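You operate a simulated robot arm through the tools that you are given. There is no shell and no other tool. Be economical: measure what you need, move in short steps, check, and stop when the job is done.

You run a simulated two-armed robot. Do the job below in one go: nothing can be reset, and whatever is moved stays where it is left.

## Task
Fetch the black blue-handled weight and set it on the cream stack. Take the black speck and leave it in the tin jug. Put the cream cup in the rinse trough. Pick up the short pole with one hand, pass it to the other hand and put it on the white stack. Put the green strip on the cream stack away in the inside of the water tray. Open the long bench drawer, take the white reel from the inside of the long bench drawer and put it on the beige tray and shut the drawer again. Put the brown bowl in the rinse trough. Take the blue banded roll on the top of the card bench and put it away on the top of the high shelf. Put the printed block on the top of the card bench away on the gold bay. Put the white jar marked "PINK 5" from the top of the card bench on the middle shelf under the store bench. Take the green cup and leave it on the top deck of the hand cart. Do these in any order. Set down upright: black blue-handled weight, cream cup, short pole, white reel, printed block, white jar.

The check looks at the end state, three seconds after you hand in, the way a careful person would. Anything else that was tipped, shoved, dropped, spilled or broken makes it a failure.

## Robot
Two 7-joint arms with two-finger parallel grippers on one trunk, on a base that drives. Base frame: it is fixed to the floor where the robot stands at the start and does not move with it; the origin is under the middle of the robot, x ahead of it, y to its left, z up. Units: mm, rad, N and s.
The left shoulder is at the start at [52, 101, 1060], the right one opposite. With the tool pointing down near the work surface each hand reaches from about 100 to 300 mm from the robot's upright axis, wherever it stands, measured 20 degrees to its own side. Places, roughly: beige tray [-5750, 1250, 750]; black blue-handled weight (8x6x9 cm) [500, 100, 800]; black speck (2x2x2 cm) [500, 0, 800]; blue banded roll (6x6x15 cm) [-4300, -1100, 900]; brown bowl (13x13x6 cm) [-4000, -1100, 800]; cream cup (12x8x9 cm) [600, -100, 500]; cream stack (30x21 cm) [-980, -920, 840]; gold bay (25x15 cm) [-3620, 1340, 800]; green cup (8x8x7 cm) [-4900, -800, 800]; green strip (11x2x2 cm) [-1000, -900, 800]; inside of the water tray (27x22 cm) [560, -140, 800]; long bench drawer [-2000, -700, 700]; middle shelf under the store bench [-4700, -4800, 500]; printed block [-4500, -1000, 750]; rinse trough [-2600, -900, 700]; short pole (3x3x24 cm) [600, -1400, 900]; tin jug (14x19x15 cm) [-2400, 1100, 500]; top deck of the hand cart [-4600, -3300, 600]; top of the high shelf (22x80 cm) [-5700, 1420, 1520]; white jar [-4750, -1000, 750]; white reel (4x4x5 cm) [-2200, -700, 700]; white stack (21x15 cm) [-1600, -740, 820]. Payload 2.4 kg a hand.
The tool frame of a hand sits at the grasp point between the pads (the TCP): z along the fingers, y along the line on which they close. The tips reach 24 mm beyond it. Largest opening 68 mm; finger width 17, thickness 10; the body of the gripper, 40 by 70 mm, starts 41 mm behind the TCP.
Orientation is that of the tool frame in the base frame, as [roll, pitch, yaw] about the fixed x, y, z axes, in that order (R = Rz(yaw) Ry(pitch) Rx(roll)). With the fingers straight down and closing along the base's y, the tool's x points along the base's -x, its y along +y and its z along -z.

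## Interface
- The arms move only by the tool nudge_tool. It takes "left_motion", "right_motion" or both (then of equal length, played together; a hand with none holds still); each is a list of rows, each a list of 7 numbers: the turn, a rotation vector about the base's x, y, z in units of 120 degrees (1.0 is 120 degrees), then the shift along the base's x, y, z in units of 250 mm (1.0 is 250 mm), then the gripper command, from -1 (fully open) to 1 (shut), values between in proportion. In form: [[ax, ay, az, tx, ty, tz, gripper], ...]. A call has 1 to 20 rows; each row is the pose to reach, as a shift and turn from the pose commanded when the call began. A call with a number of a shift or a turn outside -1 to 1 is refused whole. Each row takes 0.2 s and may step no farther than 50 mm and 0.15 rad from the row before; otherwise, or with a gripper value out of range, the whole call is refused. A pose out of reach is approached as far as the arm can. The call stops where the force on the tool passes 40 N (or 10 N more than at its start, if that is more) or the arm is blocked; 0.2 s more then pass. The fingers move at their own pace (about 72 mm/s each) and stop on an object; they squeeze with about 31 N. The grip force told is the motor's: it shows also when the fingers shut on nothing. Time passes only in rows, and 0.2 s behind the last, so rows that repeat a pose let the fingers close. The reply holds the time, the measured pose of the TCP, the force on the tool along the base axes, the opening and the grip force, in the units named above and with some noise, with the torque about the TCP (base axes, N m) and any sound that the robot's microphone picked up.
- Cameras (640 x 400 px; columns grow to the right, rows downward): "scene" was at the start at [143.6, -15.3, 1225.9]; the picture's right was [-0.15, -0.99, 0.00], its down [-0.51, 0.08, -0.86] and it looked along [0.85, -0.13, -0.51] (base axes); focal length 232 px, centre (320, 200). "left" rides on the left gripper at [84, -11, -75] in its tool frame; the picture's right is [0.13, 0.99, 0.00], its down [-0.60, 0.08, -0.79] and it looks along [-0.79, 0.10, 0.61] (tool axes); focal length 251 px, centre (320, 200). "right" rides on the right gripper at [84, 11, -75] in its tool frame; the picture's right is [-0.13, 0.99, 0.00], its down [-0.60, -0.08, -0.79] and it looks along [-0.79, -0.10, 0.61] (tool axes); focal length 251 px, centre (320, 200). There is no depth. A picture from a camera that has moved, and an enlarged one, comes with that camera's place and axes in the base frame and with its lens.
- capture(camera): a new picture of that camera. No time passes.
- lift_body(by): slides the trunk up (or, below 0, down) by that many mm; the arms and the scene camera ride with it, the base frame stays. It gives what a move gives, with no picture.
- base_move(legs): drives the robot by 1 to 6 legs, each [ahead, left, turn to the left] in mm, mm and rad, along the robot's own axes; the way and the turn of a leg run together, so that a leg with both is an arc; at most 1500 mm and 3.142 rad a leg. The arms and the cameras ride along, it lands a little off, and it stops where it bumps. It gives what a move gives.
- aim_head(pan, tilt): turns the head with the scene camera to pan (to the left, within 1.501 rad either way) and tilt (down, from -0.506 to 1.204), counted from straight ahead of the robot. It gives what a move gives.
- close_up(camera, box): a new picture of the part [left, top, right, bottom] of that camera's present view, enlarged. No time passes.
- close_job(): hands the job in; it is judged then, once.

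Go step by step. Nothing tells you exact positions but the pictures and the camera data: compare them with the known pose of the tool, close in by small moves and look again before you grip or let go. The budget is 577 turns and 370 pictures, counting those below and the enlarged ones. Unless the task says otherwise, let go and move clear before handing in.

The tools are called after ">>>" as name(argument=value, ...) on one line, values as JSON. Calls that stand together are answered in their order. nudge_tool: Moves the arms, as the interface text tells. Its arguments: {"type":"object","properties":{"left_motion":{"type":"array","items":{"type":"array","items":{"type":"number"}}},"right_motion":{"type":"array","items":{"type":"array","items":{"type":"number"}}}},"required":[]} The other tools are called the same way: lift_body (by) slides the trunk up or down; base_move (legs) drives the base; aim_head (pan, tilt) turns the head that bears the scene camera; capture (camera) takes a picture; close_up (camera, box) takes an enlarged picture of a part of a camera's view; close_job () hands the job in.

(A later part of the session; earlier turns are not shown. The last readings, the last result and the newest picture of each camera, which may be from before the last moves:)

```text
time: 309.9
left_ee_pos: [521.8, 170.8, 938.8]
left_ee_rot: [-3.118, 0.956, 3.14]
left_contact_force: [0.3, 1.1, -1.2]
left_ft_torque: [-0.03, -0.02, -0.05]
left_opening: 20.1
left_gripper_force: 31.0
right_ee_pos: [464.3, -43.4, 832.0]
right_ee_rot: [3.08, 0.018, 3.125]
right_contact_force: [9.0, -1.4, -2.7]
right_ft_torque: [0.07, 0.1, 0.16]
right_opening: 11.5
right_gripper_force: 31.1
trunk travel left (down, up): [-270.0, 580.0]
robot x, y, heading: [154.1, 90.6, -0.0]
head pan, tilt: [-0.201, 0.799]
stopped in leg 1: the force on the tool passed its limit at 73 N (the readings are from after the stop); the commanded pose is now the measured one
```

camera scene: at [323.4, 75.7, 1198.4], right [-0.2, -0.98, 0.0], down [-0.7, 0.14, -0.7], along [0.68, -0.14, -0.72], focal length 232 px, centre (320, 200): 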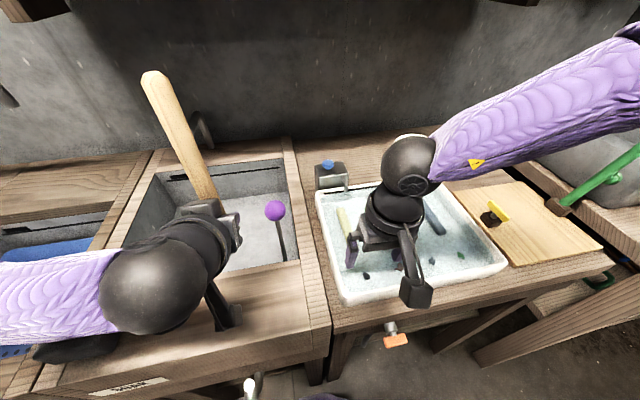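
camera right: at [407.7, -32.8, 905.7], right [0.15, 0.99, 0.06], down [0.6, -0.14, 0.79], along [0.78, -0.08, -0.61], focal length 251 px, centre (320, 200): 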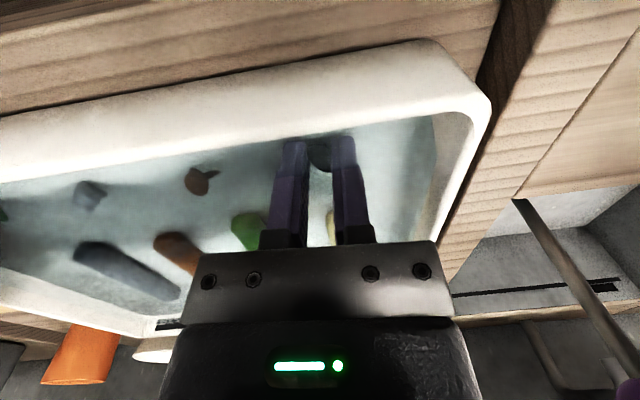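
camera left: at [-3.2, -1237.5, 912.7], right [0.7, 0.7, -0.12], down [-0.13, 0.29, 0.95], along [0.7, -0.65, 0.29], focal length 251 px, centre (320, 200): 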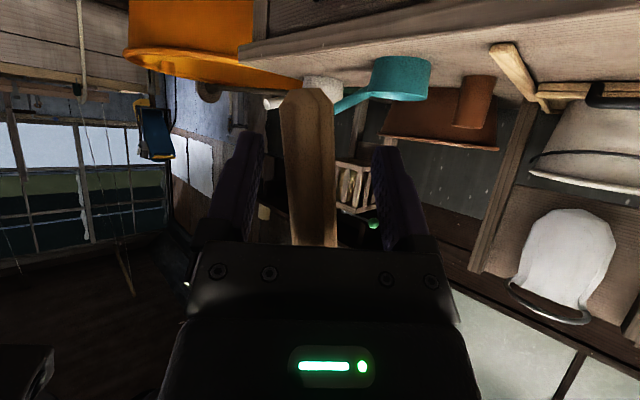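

The lift was refused for a too-large step and the base moved with the hand still in the tray, touching its front wall. I lift now and check the tray.

>>> nudge_tool(right_motion=[[0, 0, 0, 0.02, 0, 0.06, 1], [0, 0, 0, 0.02, 0, 0.2, 1], [0, 0, 0, 0.02, 0, 0.38, 1], [0, 0, 0, 0.02, 0, 0.5, 1]])

>>> capture(camera="scene")

>>> close_up(camera="right", box=[240, 90, 400, 250])

```text
time: 310.9
left_ee_pos: [520.0, 170.4, 939.6]
left_ee_rot: [-3.118, 0.958, 3.141]
left_contact_force: [0.6, 0.1, -0.4]
left_ft_torque: [0.01, -0.01, 0.01]
left_opening: 20.4
left_gripper_force: 31.2
right_ee_pos: [465.6, -42.2, 956.7]
right_ee_rot: [3.078, 0.019, 3.124]
right_contact_force: [0.0, -0.2, 0.0]
right_ft_torque: [0.02, 0.0, -0.03]
right_opening: 11.3
right_gripper_force: 31.0
trunk travel left (down, up): [-270.0, 580.0]
robot x, y, heading: [155.1, 88.9, 0.004]
head pan, tilt: [-0.201, 0.799]
```

```text
241 pictures are left
camera scene: at [290.1, 72.9, 1198.4], right [-0.2, -0.98, 0.0], down [-0.7, 0.14, -0.7], along [0.68, -0.14, -0.72], focal length 232 px, centre (320, 200)
```

scene: 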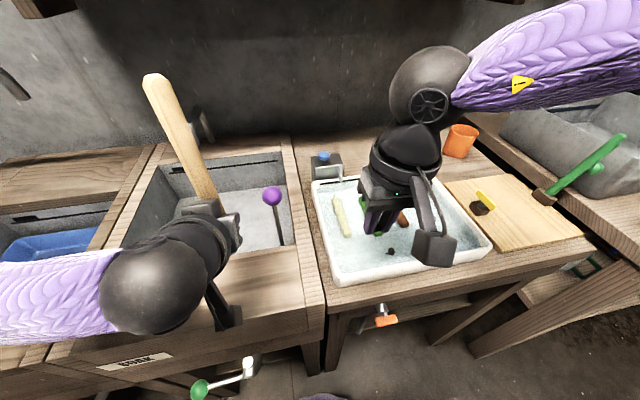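

```text
2.50 times, centred on (320, 170) of right
camera zoom: at [382.6, -35.0, 1030.3], right [0.14, 0.99, 0.06], down [0.59, -0.14, 0.8], along [0.8, -0.08, -0.6], focal length 629 px, centre (320, 275)
```

zoom: 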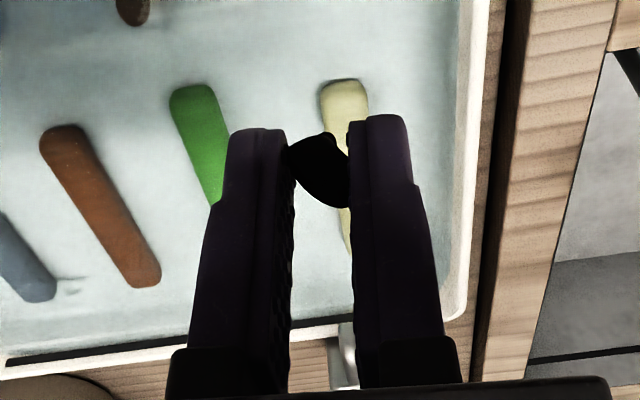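

The speck is held. I back off to my start pose to compare the tray with the first pictures.

>>> base_move(legs=[[-157, -89, 0]])

>>> lift_body(by=5)

>>> aim_head(pan=0, tilt=1.2)

>>> capture(camera="scene")

```text
time: 312.4
left_ee_pos: [362.4, 81.3, 938.9]
left_ee_rot: [-3.119, 0.957, 3.141]
left_contact_force: [0.0, -0.2, -0.2]
left_ft_torque: [-0.03, 0.0, 0.03]
left_opening: 20.4
left_gripper_force: 30.9
right_ee_pos: [309.5, -130.3, 956.8]
right_ee_rot: [3.079, 0.019, 3.129]
right_contact_force: [0.0, -0.4, -0.5]
right_ft_torque: [-0.01, 0.04, -0.03]
right_opening: 11.0
right_gripper_force: 31.0
trunk travel left (down, up): [-270.0, 580.0]
robot x, y, heading: [-3.4, 0.5, -0.001]
head pan, tilt: [-0.201, 0.799]
```

```text
time: 313.0
left_ee_pos: [363.4, 81.9, 944.4]
left_ee_rot: [-3.119, 0.957, 3.14]
left_contact_force: [-0.2, 1.1, -0.2]
left_ft_torque: [-0.05, 0.0, 0.03]
left_opening: 20.4
left_gripper_force: 31.2
right_ee_pos: [310.1, -131.1, 962.7]
right_ee_rot: [3.079, 0.019, 3.128]
right_contact_force: [0.1, 0.7, -0.1]
right_ft_torque: [0.01, 0.01, 0.01]
right_opening: 11.1
right_gripper_force: 30.8
trunk travel left (down, up): [-275.0, 574.0]
robot x, y, heading: [-6.8, 3.3, -0.003]
head pan, tilt: [-0.201, 0.799]
```

```text
time: 313.9
left_ee_pos: [362.9, 82.1, 944.3]
left_ee_rot: [-3.119, 0.957, -3.139]
left_contact_force: [-0.6, 0.4, -0.5]
left_ft_torque: [0.0, -0.02, 0.0]
left_opening: 20.4
left_gripper_force: 31.0
right_ee_pos: [310.5, -131.5, 961.3]
right_ee_rot: [3.078, 0.019, 3.128]
right_contact_force: [-0.3, 0.7, -1.5]
right_ft_torque: [0.01, 0.01, 0.0]
right_opening: 11.3
right_gripper_force: 31.2
trunk travel left (down, up): [-275.0, 574.0]
robot x, y, heading: [-1.5, 0.6, 0.002]
head pan, tilt: [0.0, 1.201]
```

```text
239 pictures are left
camera scene: at [108.0, 0.1, 1175.8], right [0.0, -1.0, 0.0], down [-0.93, 0.0, -0.36], along [0.36, 0.0, -0.93], focal length 232 px, centre (320, 200)
```

scene: 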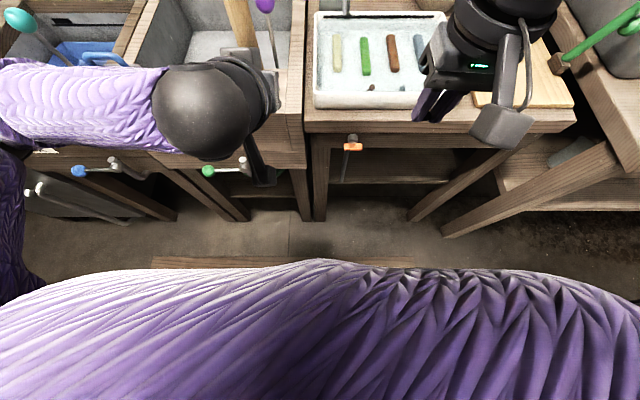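

The tray has not moved. Next, the pole to the white stack: I back off, turn to face −y and strafe along the long bench.

>>> base_move(legs=[[-300, 0, 0], [0, 0, -1.571], [0, -1400, 0]])

>>> aim_head(pan=0, tilt=0.55)

>>> capture(camera="scene")

```text
time: 326.2
left_ee_pos: [-1611.7, -380.6, 942.9]
left_ee_rot: [-3.118, 0.957, 1.579]
left_contact_force: [0.2, -1.3, -0.1]
left_ft_torque: [0.01, 0.03, -0.03]
left_opening: 20.4
left_gripper_force: 30.9
right_ee_pos: [-1825.4, -327.4, 961.9]
right_ee_rot: [3.077, 0.019, 1.568]
right_contact_force: [0.2, 0.7, 0.3]
right_ft_torque: [0.01, -0.01, 0.02]
right_opening: 11.4
right_gripper_force: 31.2
trunk travel left (down, up): [-275.0, 574.0]
robot x, y, heading: [-1695.2, -15.4, -1.556]
head pan, tilt: [0.0, 1.201]
```

```text
time: 327.3
left_ee_pos: [-1612.0, -379.1, 944.1]
left_ee_rot: [-3.118, 0.957, 1.578]
left_contact_force: [0.4, -0.3, 0.0]
left_ft_torque: [0.02, 0.03, 0.0]
left_opening: 20.3
left_gripper_force: 30.8
right_ee_pos: [-1824.7, -328.3, 961.8]
right_ee_rot: [3.078, 0.018, 1.568]
right_contact_force: [0.1, -1.0, 0.2]
right_ft_torque: [-0.02, -0.01, -0.01]
right_opening: 11.6
right_gripper_force: 30.3
trunk travel left (down, up): [-275.0, 574.0]
robot x, y, heading: [-1693.9, -17.2, -1.56]
head pan, tilt: [0.0, 0.55]
```

```text
238 pictures are left
camera scene: at [-1694.1, -160.3, 1224.8], right [-1.0, -0.01, 0.0], down [-0.01, 0.52, -0.85], along [0.01, -0.85, -0.52], focal length 232 px, centre (320, 200)
```

scene: 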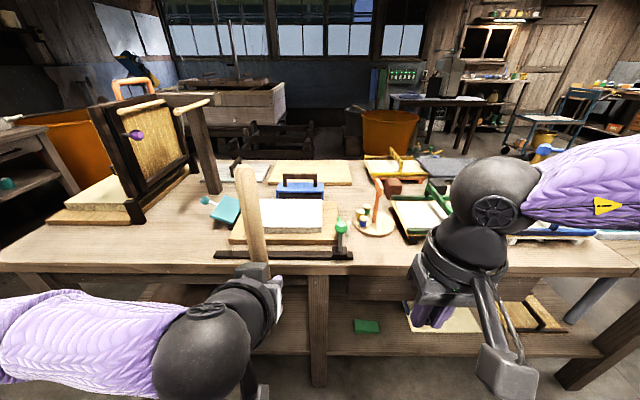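

>>> close_up(camera="scene", box=[180, 150, 380, 290])

```text
2.86 times, centred on (280, 220) of scene
camera zoom: at [-1694.1, -160.3, 1224.8], right [-1.0, -0.01, 0.0], down [-0.01, 0.52, -0.85], along [0.01, -0.85, -0.52], focal length 663 px, centre (434, 143)
```

zoom: 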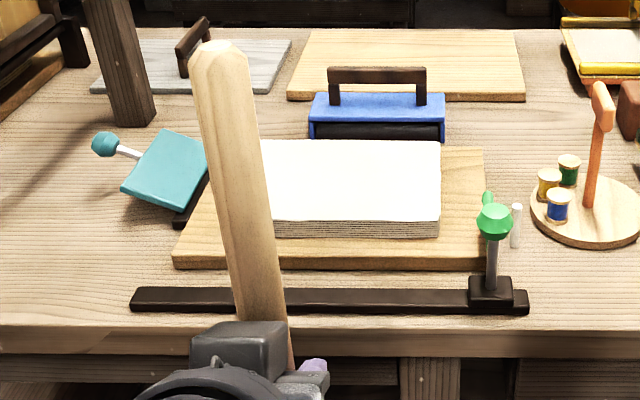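

The white stack spans x −1490…−1700, y −674…−822, and the pole stands within about 1° of upright. I drive in and place it over the stack's centre.

>>> base_move(legs=[[300, 15, 0]])

>>> capture(camera="scene")

```text
time: 329.3
left_ee_pos: [-1593.3, -679.5, 944.6]
left_ee_rot: [-3.117, 0.958, 1.579]
left_contact_force: [0.3, 0.3, -0.1]
left_ft_torque: [0.03, 0.02, 0.03]
left_opening: 20.7
left_gripper_force: 31.0
right_ee_pos: [-1806.5, -627.8, 961.0]
right_ee_rot: [3.077, 0.019, 1.568]
right_contact_force: [-1.2, -0.7, 0.5]
right_ft_torque: [0.02, 0.0, 0.02]
right_opening: 11.2
right_gripper_force: 30.5
trunk travel left (down, up): [-275.0, 574.0]
robot x, y, heading: [-1678.3, -311.7, -1.558]
head pan, tilt: [0.0, 0.55]
```

```text
236 pictures are left
camera scene: at [-1675.5, -460.6, 1224.9], right [-1.0, -0.01, 0.0], down [-0.01, 0.52, -0.85], along [0.01, -0.85, -0.52], focal length 232 px, centre (320, 200)
```

scene: 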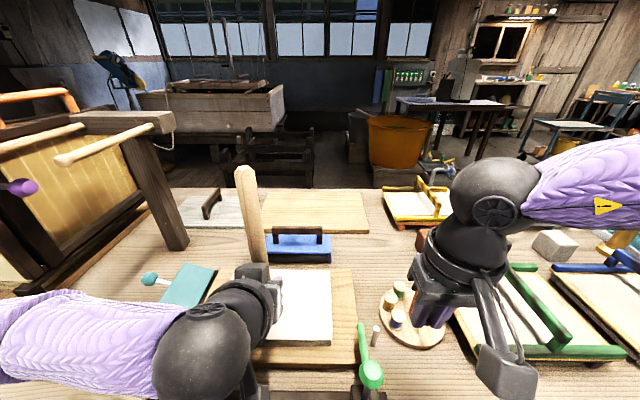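

>>> base_move(legs=[[22, 0, 0]])

>>> nudge_tool(left_motion=[[0, 0.011, 0, 0, -0.09, 0, 1], [0, 0.011, 0, 0, -0.17, -0.06, 1], [0, 0.011, 0, 0, -0.17, -0.16, 1], [0, 0.011, 0, 0, -0.17, -0.24, 1]])

>>> close_up(camera="scene", box=[180, 150, 380, 370])

>>> capture(camera="left")

```text
time: 330.1
left_ee_pos: [-1593.8, -703.0, 944.2]
left_ee_rot: [-3.117, 0.956, 1.58]
left_contact_force: [-0.5, 0.8, 0.6]
left_ft_torque: [0.0, 0.02, -0.02]
left_opening: 20.2
left_gripper_force: 30.7
right_ee_pos: [-1806.9, -651.4, 962.5]
right_ee_rot: [3.078, 0.02, 1.568]
right_contact_force: [0.2, -0.5, -0.5]
right_ft_torque: [0.04, -0.01, -0.03]
right_opening: 11.1
right_gripper_force: 30.8
trunk travel left (down, up): [-275.0, 574.0]
robot x, y, heading: [-1679.1, -336.6, -1.559]
head pan, tilt: [0.0, 0.55]
```

```text
time: 331.1
left_ee_pos: [-1594.7, -743.6, 885.7]
left_ee_rot: [-3.077, 0.957, 1.614]
left_contact_force: [-0.1, 0.8, -0.5]
left_ft_torque: [0.01, 0.03, -0.01]
left_opening: 20.6
left_gripper_force: 31.3
right_ee_pos: [-1806.4, -651.8, 961.5]
right_ee_rot: [3.079, 0.019, 1.568]
right_contact_force: [0.1, -0.3, 0.1]
right_ft_torque: [0.02, -0.02, -0.02]
right_opening: 11.3
right_gripper_force: 31.0
trunk travel left (down, up): [-275.0, 574.0]
robot x, y, heading: [-1679.3, -340.2, -1.558]
head pan, tilt: [0.0, 0.55]
```

```text
1.82 times, centred on (280, 260) of scene
camera zoom: at [-1675.4, -482.7, 1224.9], right [-1.0, -0.01, 0.0], down [-0.01, 0.52, -0.85], along [0.01, -0.85, -0.52], focal length 422 px, centre (393, 91)
```

zoom: 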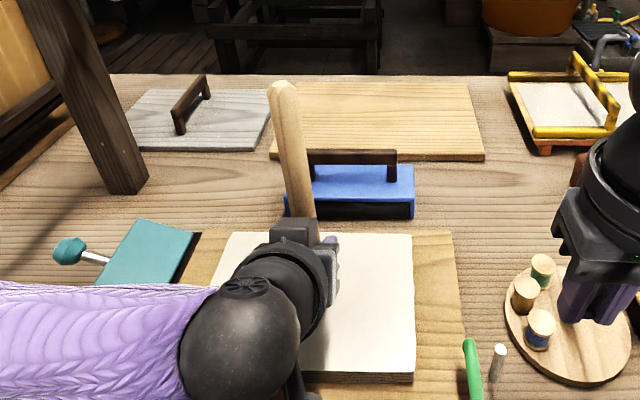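

```text
234 pictures are left
camera left: at [-1606.3, -634.6, 858.7], right [0.99, 0.06, -0.14], down [0.12, 0.3, 0.95], along [0.1, -0.95, 0.29], focal length 251 px, centre (320, 200)
```

left: 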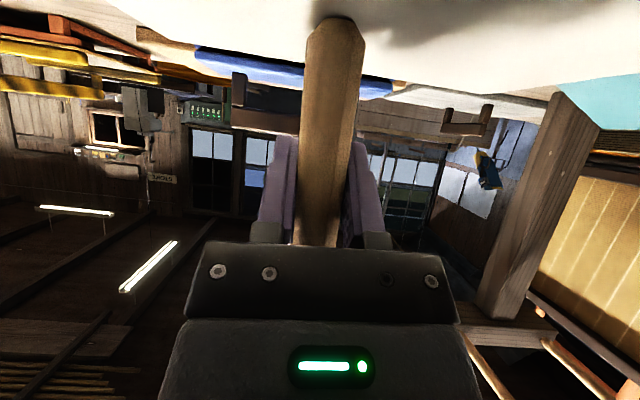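

>>> close_up(camera="left", box=[240, 0, 420, 250])

>>> close_up(camera="scene", box=[220, 170, 340, 290])

```text
1.60 times, centred on (330, 125) of left
camera zoom: at [-1606.3, -634.6, 858.7], right [0.99, 0.06, -0.14], down [0.12, 0.3, 0.95], along [0.1, -0.95, 0.29], focal length 402 px, centre (304, 320)
```

zoom: 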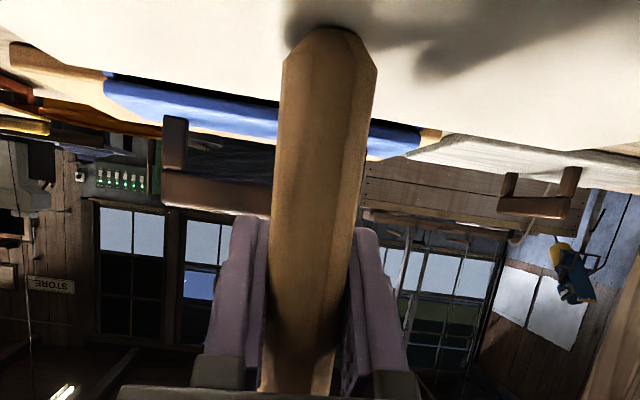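

```text
3.33 times, centred on (280, 230) of scene
camera zoom: at [-1675.4, -482.7, 1224.9], right [-1.0, -0.01, 0.0], down [-0.01, 0.52, -0.85], along [0.01, -0.85, -0.52], focal length 774 px, centre (453, 100)
```

zoom: 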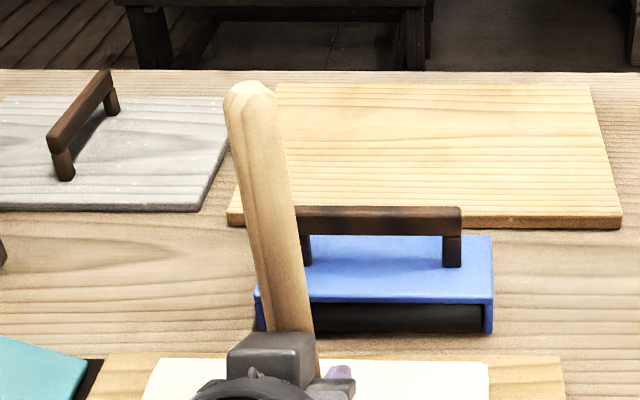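

The sideways lean shows as about 3°, but the fore-aft lean is unclear. I back off, turn the left hand so the fore-aft lean shows sideways, and measure before placing.

>>> nudge_tool(left_motion=[[0, 0, 0, 0, 0, 0.1, 1], [0, 0, 0, 0, 0, 0.24, 1]])

>>> base_move(legs=[[-250, 0, 0]])

>>> nudge_tool(left_motion=[[0, 0, -0.07, -0.04, 0, 0, 1], [0, 0, -0.14, -0.08, 0, 0, 1], [0, 0, -0.21, -0.12, 0, 0, 1], [0, 0, -0.28, -0.17, 0, 0, 1], [0, 0, -0.35, -0.22, 0, 0, 1], [0, 0, -0.42, -0.28, 0, 0, 1], [0, 0, -0.49, -0.32, 0, 0, 1], [0, 0, -0.49, -0.32, 0, 0, 1]])

>>> capture(camera="scene")

```text
time: 331.7
left_ee_pos: [-1593.9, -744.3, 942.8]
left_ee_rot: [-3.079, 0.955, 1.612]
left_contact_force: [-0.6, -0.5, -0.4]
left_ft_torque: [-0.02, 0.02, 0.01]
left_opening: 20.4
left_gripper_force: 30.5
right_ee_pos: [-1807.1, -650.0, 962.2]
right_ee_rot: [3.079, 0.019, 1.567]
right_contact_force: [0.0, -0.5, -0.4]
right_ft_torque: [0.01, 0.02, 0.0]
right_opening: 11.4
right_gripper_force: 31.0
trunk travel left (down, up): [-275.0, 574.0]
robot x, y, heading: [-1681.3, -336.2, -1.557]
head pan, tilt: [0.0, 0.55]
```

```text
time: 333.6
left_ee_pos: [-1597.6, -493.7, 942.4]
left_ee_rot: [-3.077, 0.956, 1.613]
left_contact_force: [0.1, 0.6, -1.1]
left_ft_torque: [0.0, -0.01, 0.01]
left_opening: 20.6
left_gripper_force: 30.8
right_ee_pos: [-1810.6, -399.2, 962.4]
right_ee_rot: [3.079, 0.02, 1.566]
right_contact_force: [-0.8, 1.0, 0.4]
right_ft_torque: [-0.03, 0.01, 0.01]
right_opening: 11.5
right_gripper_force: 31.4
trunk travel left (down, up): [-275.0, 574.0]
robot x, y, heading: [-1680.4, -84.4, -1.557]
head pan, tilt: [0.0, 0.55]
```

```text
time: 335.4
left_ee_pos: [-1678.4, -494.1, 944.2]
left_ee_rot: [-3.077, 0.957, 0.586]
left_contact_force: [0.2, -0.4, -1.7]
left_ft_torque: [-0.01, 0.0, -0.03]
left_opening: 20.4
left_gripper_force: 31.0
right_ee_pos: [-1809.0, -399.5, 961.4]
right_ee_rot: [3.079, 0.02, 1.565]
right_contact_force: [-0.1, 0.2, -0.7]
right_ft_torque: [0.02, -0.02, 0.01]
right_opening: 11.3
right_gripper_force: 31.2
trunk travel left (down, up): [-275.0, 574.0]
robot x, y, heading: [-1678.3, -85.8, -1.56]
head pan, tilt: [0.0, 0.55]
```

```text
231 pictures are left
camera scene: at [-1678.2, -232.6, 1224.9], right [-1.0, -0.01, 0.0], down [-0.01, 0.52, -0.85], along [0.01, -0.85, -0.52], focal length 232 px, centre (320, 200)
```

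scene: 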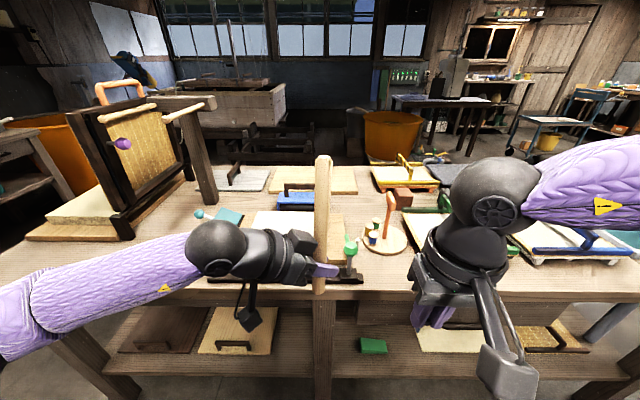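

>>> close_up(camera="scene", box=[260, 140, 390, 310])

```text
2.35 times, centred on (325, 225) of scene
camera zoom: at [-1678.2, -232.6, 1224.9], right [-1.0, -0.01, 0.0], down [-0.01, 0.52, -0.85], along [0.01, -0.85, -0.52], focal length 546 px, centre (308, 141)
```

zoom: 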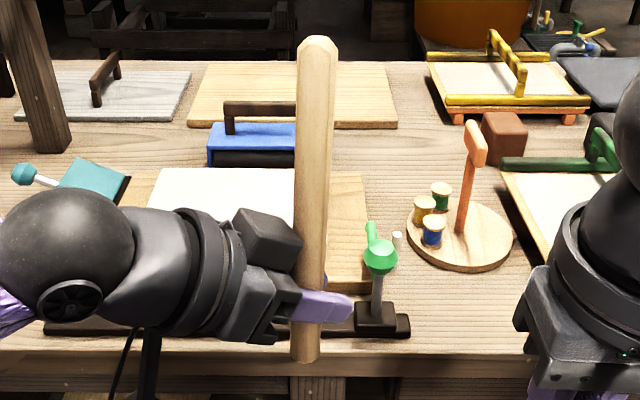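

>>> nudge_tool(left_motion=[[0, 0, 0.07, 0, 0, 0, 1], [0, 0, 0.14, 0, 0, 0, 1], [0, 0, 0.21, 0, 0, 0, 1], [0, 0, 0.28, 0, 0, 0, 1], [0, 0, 0.35, 0, 0, 0, 1], [0, 0, 0.42, 0, 0, 0, 1], [0, 0, 0.47, 0, 0, 0, 1], [0, 0, 0.47, 0, 0, 0, 1]])

>>> close_up(camera="scene", box=[260, 140, 390, 310])

```text
time: 337.1
left_ee_pos: [-1677.1, -494.4, 943.9]
left_ee_rot: [-3.08, 0.955, 1.572]
left_contact_force: [-0.4, -0.1, -0.8]
left_ft_torque: [-0.03, 0.0, 0.01]
left_opening: 20.1
left_gripper_force: 31.0
right_ee_pos: [-1809.9, -400.1, 961.5]
right_ee_rot: [3.078, 0.02, 1.565]
right_contact_force: [-0.1, 0.4, -0.8]
right_ft_torque: [-0.03, -0.03, -0.01]
right_opening: 11.4
right_gripper_force: 31.0
trunk travel left (down, up): [-275.0, 574.0]
robot x, y, heading: [-1677.9, -87.5, -1.56]
head pan, tilt: [0.0, 0.55]
```

```text
2.35 times, centred on (325, 225) of scene
camera zoom: at [-1678.3, -232.6, 1224.9], right [-1.0, -0.01, 0.0], down [-0.01, 0.52, -0.85], along [0.01, -0.85, -0.52], focal length 546 px, centre (308, 141)
```

zoom: 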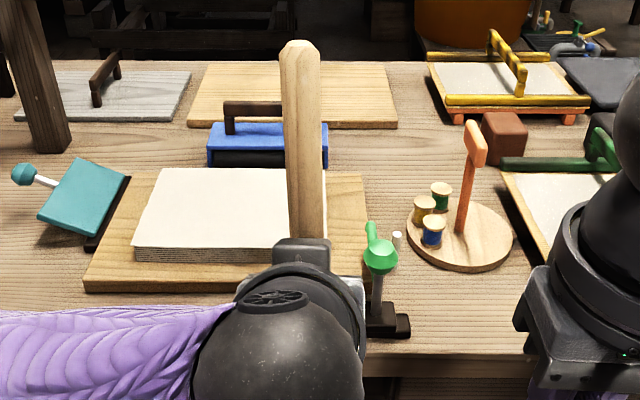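

Measured: the pole leans about 1.6° left and 2.9° forward. I correct both, then return over the stack.

>>> nudge_tool(left_motion=[[-0.0244, -0.0132, 0, 0.16, 0, 0, 1], [-0.0244, -0.0132, 0, 0.33, 0, 0.02, 1], [-0.0244, -0.0132, 0, 0.33, 0, 0.02, 1]])

>>> base_move(legs=[[250, 0, 0]])

>>> capture(camera="scene")

```text
time: 337.9
left_ee_pos: [-1594.4, -493.5, 950.2]
left_ee_rot: [-3.13, 1.007, 1.526]
left_contact_force: [0.0, 0.2, -1.2]
left_ft_torque: [-0.03, 0.02, 0.02]
left_opening: 20.5
left_gripper_force: 31.2
right_ee_pos: [-1809.8, -400.6, 961.9]
right_ee_rot: [3.08, 0.019, 1.565]
right_contact_force: [0.5, 0.1, 0.4]
right_ft_torque: [0.0, 0.0, 0.02]
right_opening: 11.2
right_gripper_force: 30.9
trunk travel left (down, up): [-275.0, 574.0]
robot x, y, heading: [-1684.0, -88.6, -1.558]
head pan, tilt: [0.0, 0.55]
```

```text
time: 339.7
left_ee_pos: [-1593.9, -735.9, 949.3]
left_ee_rot: [-3.13, 1.004, 1.526]
left_contact_force: [0.8, 0.3, -0.1]
left_ft_torque: [-0.02, 0.03, 0.0]
left_opening: 20.4
left_gripper_force: 30.9
right_ee_pos: [-1808.2, -641.4, 961.8]
right_ee_rot: [3.078, 0.02, 1.561]
right_contact_force: [0.2, 1.4, -0.2]
right_ft_torque: [0.0, -0.01, -0.01]
right_opening: 11.0
right_gripper_force: 31.3
trunk travel left (down, up): [-275.0, 574.0]
robot x, y, heading: [-1676.8, -331.8, -1.566]
head pan, tilt: [0.0, 0.55]
```

```text
228 pictures are left
camera scene: at [-1676.6, -474.3, 1224.9], right [-1.0, -0.01, 0.0], down [0.0, 0.52, -0.85], along [0.01, -0.85, -0.52], focal length 232 px, centre (320, 200)
```

scene: 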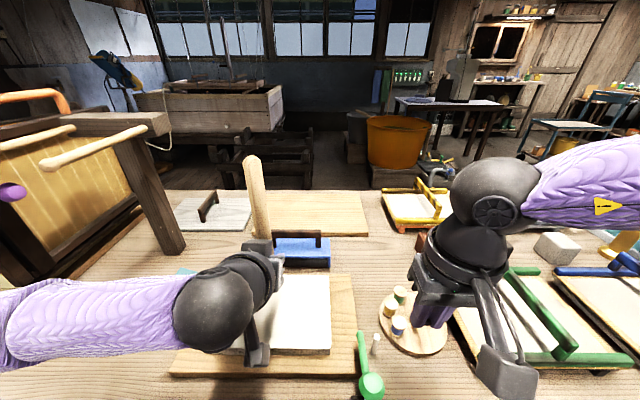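

>>> nudge_tool(left_motion=[[0, 0, 0, 0, -0.02, -0.1, 1], [0, 0, 0, 0, -0.03, -0.2, 1], [0, 0, 0, 0, -0.03, -0.235, 1]])

>>> close_up(camera="left", box=[240, 0, 420, 250])

```text
time: 340.5
left_ee_pos: [-1593.8, -744.4, 890.4]
left_ee_rot: [-3.129, 1.007, 1.524]
left_contact_force: [-1.5, -0.4, 4.2]
left_ft_torque: [-0.01, 0.15, -0.04]
left_opening: 20.3
left_gripper_force: 30.8
right_ee_pos: [-1809.9, -642.3, 962.4]
right_ee_rot: [3.079, 0.018, 1.562]
right_contact_force: [-0.7, 0.4, -0.4]
right_ft_torque: [0.02, 0.01, -0.02]
right_opening: 11.5
right_gripper_force: 30.9
trunk travel left (down, up): [-275.0, 574.0]
robot x, y, heading: [-1680.1, -327.9, -1.569]
head pan, tilt: [0.0, 0.55]
```

```text
1.60 times, centred on (330, 125) of left
camera zoom: at [-1599.7, -635.3, 858.8], right [0.99, 0.01, -0.12], down [0.11, 0.34, 0.93], along [0.05, -0.94, 0.34], focal length 402 px, centre (304, 320)
```

zoom: 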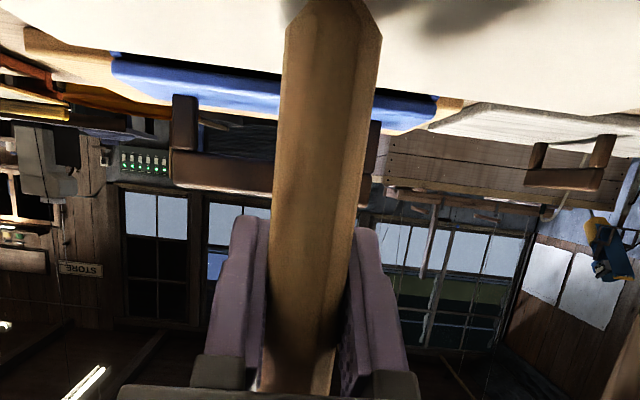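

It touched at the −x edge of its foot, so it leans about a degree toward −x. I tilt back by 1° and press again lightly to compare.

>>> nudge_tool(left_motion=[[0, 0, 0, 0, 0, 0.008, 1], [0, 0.008, 0, 0, 0, 0.006, 1], [0, 0.008, 0, 0, 0, 0, 1], [0, 0.008, 0, 0, 0, -0.004, 1], [0, 0.008, 0, 0, 0, -0.006, 1]])

>>> close_up(camera="scene", box=[200, 140, 330, 310])

```text
time: 341.7
left_ee_pos: [-1594.1, -743.8, 890.7]
left_ee_rot: [-3.098, 1.01, 1.552]
left_contact_force: [2.3, -1.1, 12.4]
left_ft_torque: [-0.04, -0.3, 0.05]
left_opening: 20.6
left_gripper_force: 30.9
right_ee_pos: [-1809.2, -640.4, 962.6]
right_ee_rot: [3.079, 0.02, 1.563]
right_contact_force: [-0.4, -0.5, -0.1]
right_ft_torque: [0.02, -0.01, -0.02]
right_opening: 11.2
right_gripper_force: 30.9
trunk travel left (down, up): [-275.0, 574.0]
robot x, y, heading: [-1676.1, -326.5, -1.569]
head pan, tilt: [0.0, 0.55]
```

```text
2.35 times, centred on (265, 225) of scene
camera zoom: at [-1676.5, -473.4, 1225.2], right [-1.0, -0.01, 0.0], down [0.0, 0.52, -0.85], along [0.01, -0.85, -0.52], focal length 546 px, centre (449, 141)
```

zoom: 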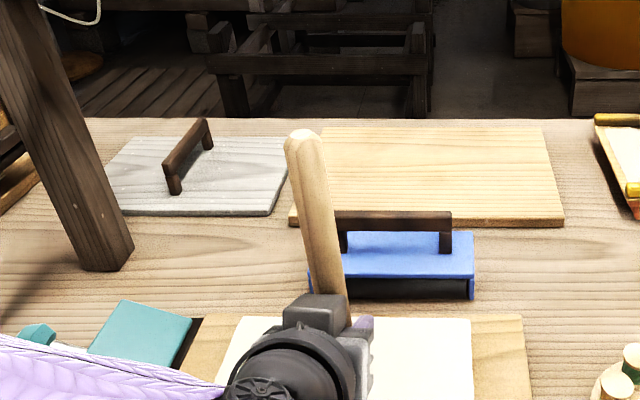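

The contact moved to the other edge, so upright is in between. I go back by half a degree, then release gently.

>>> nudge_tool(left_motion=[[0, -0.004, 0, 0, 0, 0.004, 1], [0, -0.004, 0, 0, 0, 0.002, 1]])

```text
time: 342.3
left_ee_pos: [-1593.2, -744.6, 889.3]
left_ee_rot: [-3.113, 1.007, 1.535]
left_contact_force: [1.4, -1.9, 5.1]
left_ft_torque: [-0.02, -0.17, -0.03]
left_opening: 20.4
left_gripper_force: 30.6
right_ee_pos: [-1809.2, -640.1, 962.0]
right_ee_rot: [3.081, 0.02, 1.562]
right_contact_force: [0.2, 0.3, 0.4]
right_ft_torque: [0.0, 0.01, 0.01]
right_opening: 11.8
right_gripper_force: 31.1
trunk travel left (down, up): [-275.0, 574.0]
robot x, y, heading: [-1679.3, -327.1, -1.563]
head pan, tilt: [0.0, 0.55]
```

>>> nudge_tool(left_motion=[[0, -0.003, 0, 0, 0, 0, 1], [0, -0.003, 0, 0, 0, -0.004, 1]])

```text
time: 342.9
left_ee_pos: [-1593.9, -742.7, 889.1]
left_ee_rot: [-3.126, 1.006, 1.527]
left_contact_force: [1.5, 1.6, 7.3]
left_ft_torque: [0.12, -0.2, -0.02]
left_opening: 20.2
left_gripper_force: 30.8
right_ee_pos: [-1809.2, -639.2, 961.3]
right_ee_rot: [3.08, 0.019, 1.562]
right_contact_force: [0.2, 0.5, 0.0]
right_ft_torque: [-0.02, -0.03, 0.04]
right_opening: 11.0
right_gripper_force: 31.2
trunk travel left (down, up): [-275.0, 574.0]
robot x, y, heading: [-1676.7, -328.6, -1.557]
head pan, tilt: [0.0, 0.55]
```

The contact is now balanced to within a fraction of a degree. I release.

>>> nudge_tool(left_motion=[[0, 0, 0, 0, 0, 0.004, 0.3], [0, 0, 0, 0, 0, 0.004, 0.1], [0, 0, 0, 0, 0, 0.004, -0.3], [0, 0, 0, 0, 0, 0.004, -0.6], [0, 0, 0, 0, 0, 0.004, -0.6]])

>>> close_up(camera="left", box=[200, 0, 440, 250])

>>> close_up(camera="scene", box=[200, 140, 330, 310])

```text
time: 344.1
left_ee_pos: [-1594.0, -742.6, 889.6]
left_ee_rot: [-3.126, 1.006, 1.527]
left_contact_force: [0.5, -0.2, -0.1]
left_ft_torque: [0.01, -0.01, 0.0]
left_opening: 54.5
left_gripper_force: 0.0
right_ee_pos: [-1809.0, -642.4, 961.9]
right_ee_rot: [3.078, 0.02, 1.561]
right_contact_force: [0.6, -0.5, -0.3]
right_ft_torque: [-0.02, 0.03, 0.03]
right_opening: 11.4
right_gripper_force: 31.1
trunk travel left (down, up): [-275.0, 574.0]
robot x, y, heading: [-1677.7, -331.1, -1.562]
head pan, tilt: [0.0, 0.55]
```

```text
1.60 times, centred on (320, 125) of left
camera zoom: at [-1599.4, -634.5, 858.1], right [0.99, 0.01, -0.12], down [0.11, 0.34, 0.93], along [0.05, -0.94, 0.34], focal length 402 px, centre (320, 320)
```

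zoom: 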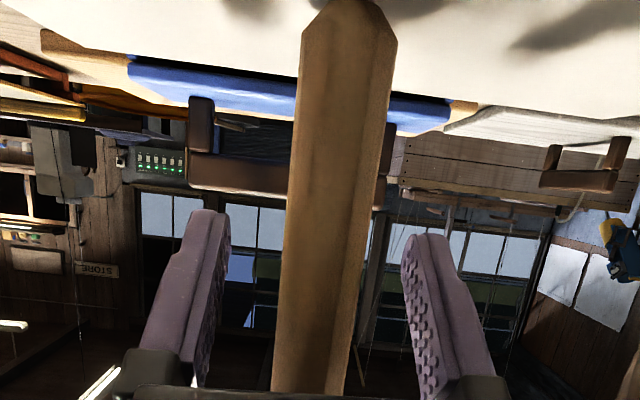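

```text
2.35 times, centred on (265, 225) of scene
camera zoom: at [-1676.6, -474.1, 1224.9], right [-1.0, -0.01, 0.0], down [0.0, 0.52, -0.85], along [0.01, -0.85, -0.52], focal length 546 px, centre (449, 141)
```

zoom: 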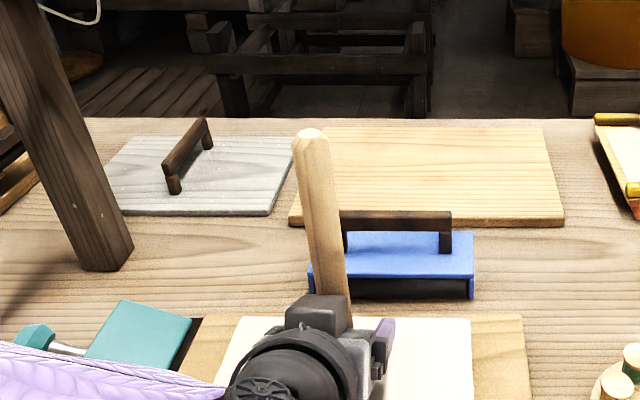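

The pole stands on its own. I withdraw straight back along the fingers.

>>> nudge_tool(left_motion=[[0, 0, 0, 0, 0.1, 0.063, -0.6], [0, 0, 0, 0, 0.24, 0.152, -0.6], [0, 0, 0, 0, 0.38, 0.24, -0.6], [0, 0, 0, 0, 0.5, 0.3, -0.6]])

>>> capture(camera="scene")

```text
time: 345.1
left_ee_pos: [-1627.7, -682.0, 955.7]
left_ee_rot: [-3.128, 1.005, 1.525]
left_contact_force: [-0.7, 0.6, -0.3]
left_ft_torque: [0.01, 0.0, -0.01]
left_opening: 54.5
left_gripper_force: 0.0
left hand out of reach, approached as far as the arm can: row 2, 3, 4
right_ee_pos: [-1808.7, -640.7, 963.0]
right_ee_rot: [3.078, 0.02, 1.563]
right_contact_force: [0.5, 0.0, -0.8]
right_ft_torque: [0.04, -0.04, -0.01]
right_opening: 11.5
right_gripper_force: 31.3
trunk travel left (down, up): [-275.0, 574.0]
robot x, y, heading: [-1677.9, -329.0, -1.564]
head pan, tilt: [0.0, 0.55]
```

```text
223 pictures are left
camera scene: at [-1676.5, -474.1, 1224.9], right [-1.0, -0.01, 0.0], down [0.0, 0.52, -0.85], along [0.01, -0.85, -0.52], focal length 232 px, centre (320, 200)
```

scene: 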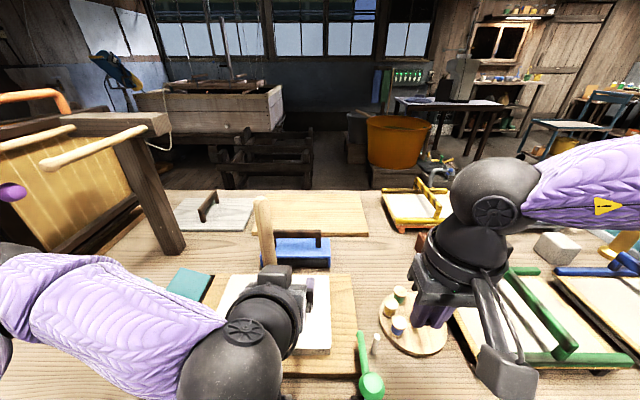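

>>> base_move(legs=[[-250, 0, 0]])

>>> capture(camera="scene")

```text
time: 346.9
left_ee_pos: [-1630.8, -432.7, 956.7]
left_ee_rot: [-3.126, 1.006, 1.526]
left_contact_force: [-0.5, -0.1, 0.5]
left_ft_torque: [0.0, 0.0, 0.02]
left_opening: 54.1
left_gripper_force: 0.1
right_ee_pos: [-1811.0, -391.0, 961.0]
right_ee_rot: [3.08, 0.019, 1.56]
right_contact_force: [0.1, -0.3, 0.3]
right_ft_torque: [0.03, -0.03, -0.01]
right_opening: 11.5
right_gripper_force: 31.0
trunk travel left (down, up): [-275.0, 574.0]
robot x, y, heading: [-1680.7, -79.6, -1.562]
head pan, tilt: [0.0, 0.55]
```

```text
222 pictures are left
camera scene: at [-1678.4, -224.4, 1224.9], right [-1.0, -0.01, 0.0], down [0.0, 0.52, -0.85], along [0.0, -0.85, -0.52], focal length 232 px, centre (320, 200)
```

scene: 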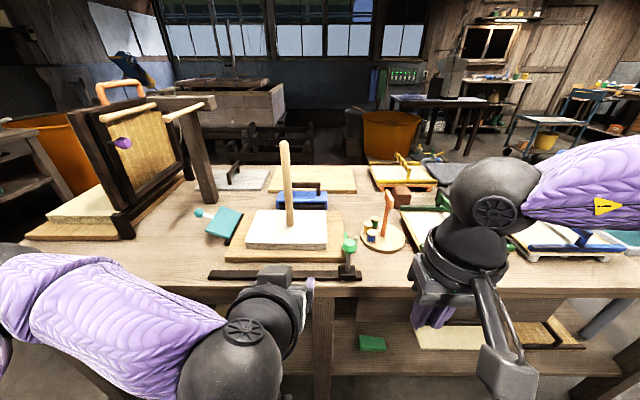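

The pole stands upright on the white stack. Next the speck: I turn to face +y and strafe to the tin jug.

>>> base_move(legs=[[0, 0, 3.13], [0, 830, 0]])

>>> aim_head(pan=-0.1, tilt=0.7)

>>> capture(camera="scene")

```text
time: 358.7
left_ee_pos: [-2551.2, 292.1, 956.2]
left_ee_rot: [-3.126, 1.005, -1.645]
left_contact_force: [-0.4, -0.4, 0.2]
left_ft_torque: [0.03, 0.02, -0.01]
left_opening: 54.5
left_gripper_force: 0.1
right_ee_pos: [-2371.0, 245.5, 961.2]
right_ee_rot: [3.079, 0.019, -1.608]
right_contact_force: [-0.8, -0.1, 0.7]
right_ft_torque: [0.0, 0.01, -0.01]
right_opening: 11.5
right_gripper_force: 30.8
trunk travel left (down, up): [-275.0, 574.0]
robot x, y, heading: [-2509.4, -62.5, 1.547]
head pan, tilt: [0.0, 0.55]
```

```text
time: 359.4
left_ee_pos: [-2551.2, 292.0, 955.9]
left_ee_rot: [-3.125, 1.006, -1.644]
left_contact_force: [-0.1, -0.2, 0.2]
left_ft_torque: [0.02, -0.03, 0.04]
left_opening: 54.5
left_gripper_force: 0.1
right_ee_pos: [-2371.1, 245.1, 962.5]
right_ee_rot: [3.08, 0.018, -1.608]
right_contact_force: [-0.3, -0.2, -0.2]
right_ft_torque: [-0.01, 0.02, -0.01]
right_opening: 11.4
right_gripper_force: 31.3
trunk travel left (down, up): [-275.0, 574.0]
robot x, y, heading: [-2509.4, -61.6, 1.547]
head pan, tilt: [-0.099, 0.7]
```

```text
221 pictures are left
camera scene: at [-2499.4, 73.5, 1211.8], right [0.99, -0.12, 0.0], down [-0.08, -0.64, -0.77], along [0.09, 0.76, -0.64], focal length 232 px, centre (320, 200)
```

scene: 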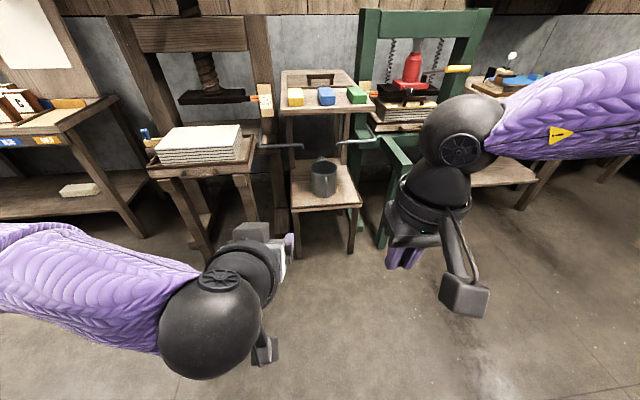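

The tin jug stands on a low stool between two presses, near (−2365, 1111), rim at z≈575. I fold the left hand back, then approach and look again.

>>> nudge_tool(left_motion=[[-0.06, 0, 0, 0, -0.06, 0.05, -0.6], [-0.12, 0, 0, 0, -0.12, 0.1, -0.6], [-0.18, 0, 0, 0, -0.18, 0.15, -0.6], [-0.24, 0, 0, 0, -0.24, 0.2, -0.6], [-0.3, 0, 0, 0, -0.3, 0.25, -0.6], [-0.36, 0, 0, 0, -0.36, 0.3, -0.6], [-0.42, 0, 0, 0, -0.42, 0.35, -0.6], [-0.48, 0, 0, 0, -0.48, 0.4, -0.6]])

>>> base_move(legs=[[520, 0, 0.024]])

>>> capture(camera="scene")

```text
time: 361.2
left_ee_pos: [-2551.7, 172.2, 1056.3]
left_ee_rot: [-3.066, 0.001, -1.61]
left_contact_force: [0.3, -0.5, -0.5]
left_ft_torque: [-0.03, 0.0, -0.02]
left_opening: 54.2
left_gripper_force: 0.1
right_ee_pos: [-2373.1, 245.5, 962.8]
right_ee_rot: [3.079, 0.019, -1.607]
right_contact_force: [0.0, -0.2, 0.4]
right_ft_torque: [0.01, 0.0, 0.02]
right_opening: 11.4
right_gripper_force: 31.0
trunk travel left (down, up): [-275.0, 574.0]
robot x, y, heading: [-2511.1, -62.1, 1.549]
head pan, tilt: [-0.099, 0.7]
```

```text
time: 364.2
left_ee_pos: [-2553.6, 687.1, 1054.8]
left_ee_rot: [-3.066, 0.002, -1.585]
left_contact_force: [-0.2, 0.6, 0.4]
left_ft_torque: [-0.03, -0.01, 0.02]
left_opening: 54.5
left_gripper_force: 0.0
right_ee_pos: [-2373.2, 766.8, 962.0]
right_ee_rot: [3.078, 0.02, -1.585]
right_contact_force: [0.0, -0.7, -0.4]
right_ft_torque: [-0.01, -0.04, 0.01]
right_opening: 11.0
right_gripper_force: 31.6
trunk travel left (down, up): [-275.0, 574.0]
robot x, y, heading: [-2506.1, 452.9, 1.57]
head pan, tilt: [-0.099, 0.7]
```

```text
220 pictures are left
camera scene: at [-2497.9, 591.3, 1211.7], right [1.0, -0.1, 0.0], down [-0.06, -0.64, -0.76], along [0.07, 0.76, -0.64], focal length 232 px, centre (320, 200)
```

scene: 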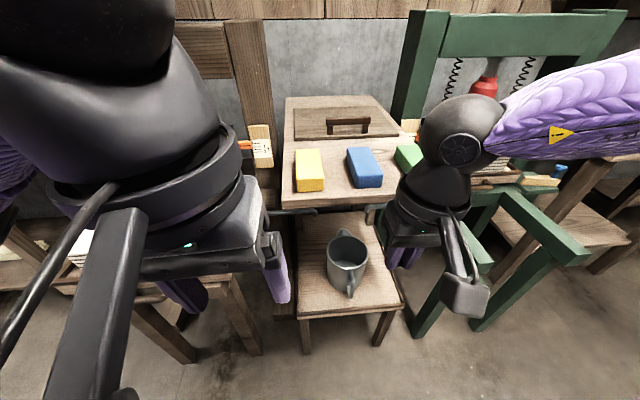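

The jug's rim is centred near (−2360, 1057, 605), with two press levers at z≈745 on either side. I go in with the hand between them.

>>> base_move(legs=[[240, 0, 0]])

>>> capture(camera="right")

>>> capture(camera="scene")

```text
time: 366.0
left_ee_pos: [-2551.4, 927.7, 1055.4]
left_ee_rot: [-3.063, 0.001, -1.589]
left_contact_force: [-0.1, -0.1, -0.7]
left_ft_torque: [-0.01, -0.01, 0.02]
left_opening: 54.4
left_gripper_force: 0.1
right_ee_pos: [-2374.0, 1005.8, 961.4]
right_ee_rot: [3.079, 0.02, -1.586]
right_contact_force: [0.0, 0.9, -0.1]
right_ft_torque: [0.0, 0.0, 0.01]
right_opening: 11.5
right_gripper_force: 31.2
trunk travel left (down, up): [-275.0, 574.0]
robot x, y, heading: [-2508.3, 692.4, 1.572]
head pan, tilt: [-0.099, 0.7]
```

```text
219 pictures are left
camera right: at [-2380.7, 920.5, 1034.7], right [-0.99, 0.14, 0.06], down [0.14, 0.59, 0.8], along [0.08, 0.8, -0.6], focal length 251 px, centre (320, 200)
```

right: 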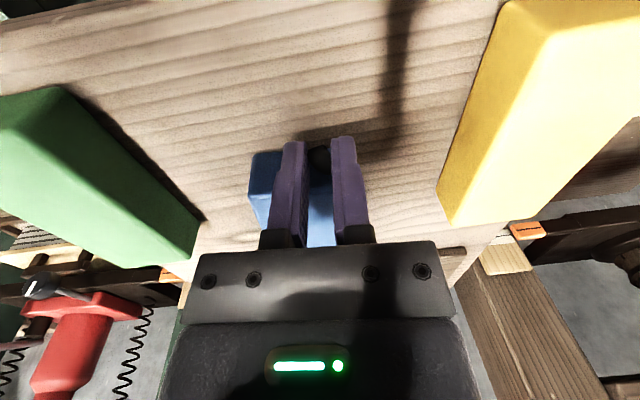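

```text
218 pictures are left
camera scene: at [-2498.1, 831.4, 1211.7], right [1.0, -0.1, 0.0], down [-0.06, -0.64, -0.76], along [0.08, 0.76, -0.64], focal length 232 px, centre (320, 200)
```

scene: 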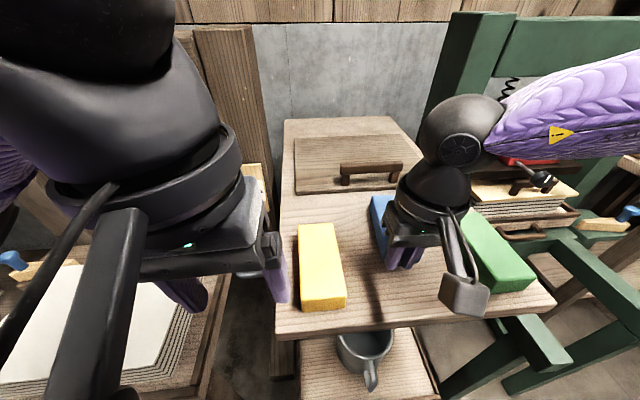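

I see now that a table with coloured blocks overhangs the jug; my hand is just above it. I raise it and back straight out.

>>> nudge_tool(right_motion=[[0, 0, 0, 0, 0, 0.1, 1], [0, 0, 0, 0, 0, 0.24, 1]])

>>> base_move(legs=[[-330, 0, 0]])

>>> lift_body(by=-200)

>>> aim_head(pan=-0.2, tilt=0.6)

>>> capture(camera="scene")

```text
time: 366.6
left_ee_pos: [-2552.6, 926.9, 1056.7]
left_ee_rot: [-3.063, 0.003, -1.588]
left_contact_force: [-0.2, 0.8, 0.1]
left_ft_torque: [-0.01, 0.02, -0.01]
left_opening: 54.5
left_gripper_force: 0.0
right_ee_pos: [-2373.2, 1008.1, 1022.8]
right_ee_rot: [3.079, 0.019, -1.587]
right_contact_force: [-0.2, 0.6, 0.9]
right_ft_torque: [0.0, 0.0, 0.02]
right_opening: 11.1
right_gripper_force: 30.5
trunk travel left (down, up): [-275.0, 574.0]
robot x, y, heading: [-2507.4, 698.3, 1.569]
head pan, tilt: [-0.099, 0.7]
```

```text
time: 368.8
left_ee_pos: [-2552.6, 596.2, 1055.6]
left_ee_rot: [-3.066, 0.002, -1.598]
left_contact_force: [0.0, -0.6, -0.3]
left_ft_torque: [0.04, 0.01, 0.04]
left_opening: 54.3
left_gripper_force: 0.1
right_ee_pos: [-2373.1, 674.9, 1023.3]
right_ee_rot: [3.079, 0.019, -1.593]
right_contact_force: [0.0, -0.6, 1.1]
right_ft_torque: [0.0, 0.0, -0.01]
right_opening: 11.3
right_gripper_force: 31.0
trunk travel left (down, up): [-275.0, 574.0]
robot x, y, heading: [-2507.2, 359.9, 1.564]
head pan, tilt: [-0.099, 0.7]
```

```text
time: 370.4
left_ee_pos: [-2552.5, 599.7, 886.6]
left_ee_rot: [-3.069, -0.004, -1.592]
left_contact_force: [-11.2, 16.9, -0.6]
left_ft_torque: [-1.28, -0.83, -0.8]
left_opening: 54.4
left_gripper_force: 0.1
right_ee_pos: [-2373.0, 675.9, 853.5]
right_ee_rot: [3.079, 0.012, -1.593]
right_contact_force: [-0.3, -1.0, 0.2]
right_ft_torque: [0.01, -0.01, -0.01]
right_opening: 11.4
right_gripper_force: 31.4
trunk travel left (down, up): [-107.0, 742.0]
robot x, y, heading: [-2507.8, 365.0, 1.568]
head pan, tilt: [-0.099, 0.7]
stopped: the force on the tool passed its limit at 78 N (the readings are from after the stop); the commanded pose is now the measured one
```

```text
time: 371.1
left_ee_pos: [-2553.2, 599.3, 886.4]
left_ee_rot: [-3.065, -0.005, -1.589]
left_contact_force: [-7.3, 42.5, 1.4]
left_ft_torque: [-3.66, -0.69, 0.01]
left_opening: 54.5
left_gripper_force: 0.2
right_ee_pos: [-2373.4, 675.7, 852.8]
right_ee_rot: [3.08, 0.012, -1.594]
right_contact_force: [-0.4, -0.4, -0.3]
right_ft_torque: [0.04, 0.04, -0.01]
right_opening: 11.4
right_gripper_force: 31.0
trunk travel left (down, up): [-107.0, 742.0]
robot x, y, heading: [-2507.8, 363.7, 1.569]
head pan, tilt: [-0.201, 0.6]
```

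```text
217 pictures are left
camera scene: at [-2489.8, 547.3, 1048.6], right [0.98, -0.19, 0.0], down [-0.11, -0.56, -0.82], along [0.16, 0.81, -0.57], focal length 232 px, centre (320, 200)
```

scene: 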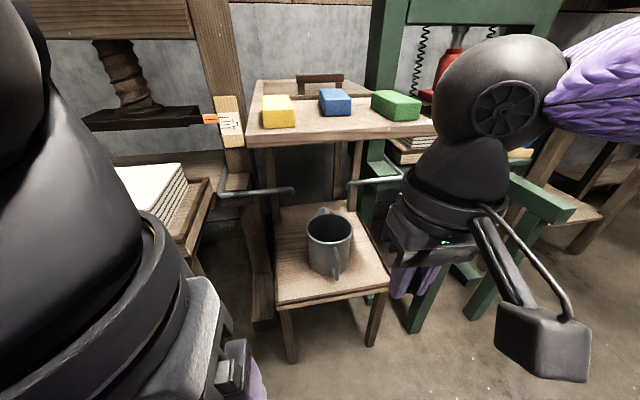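

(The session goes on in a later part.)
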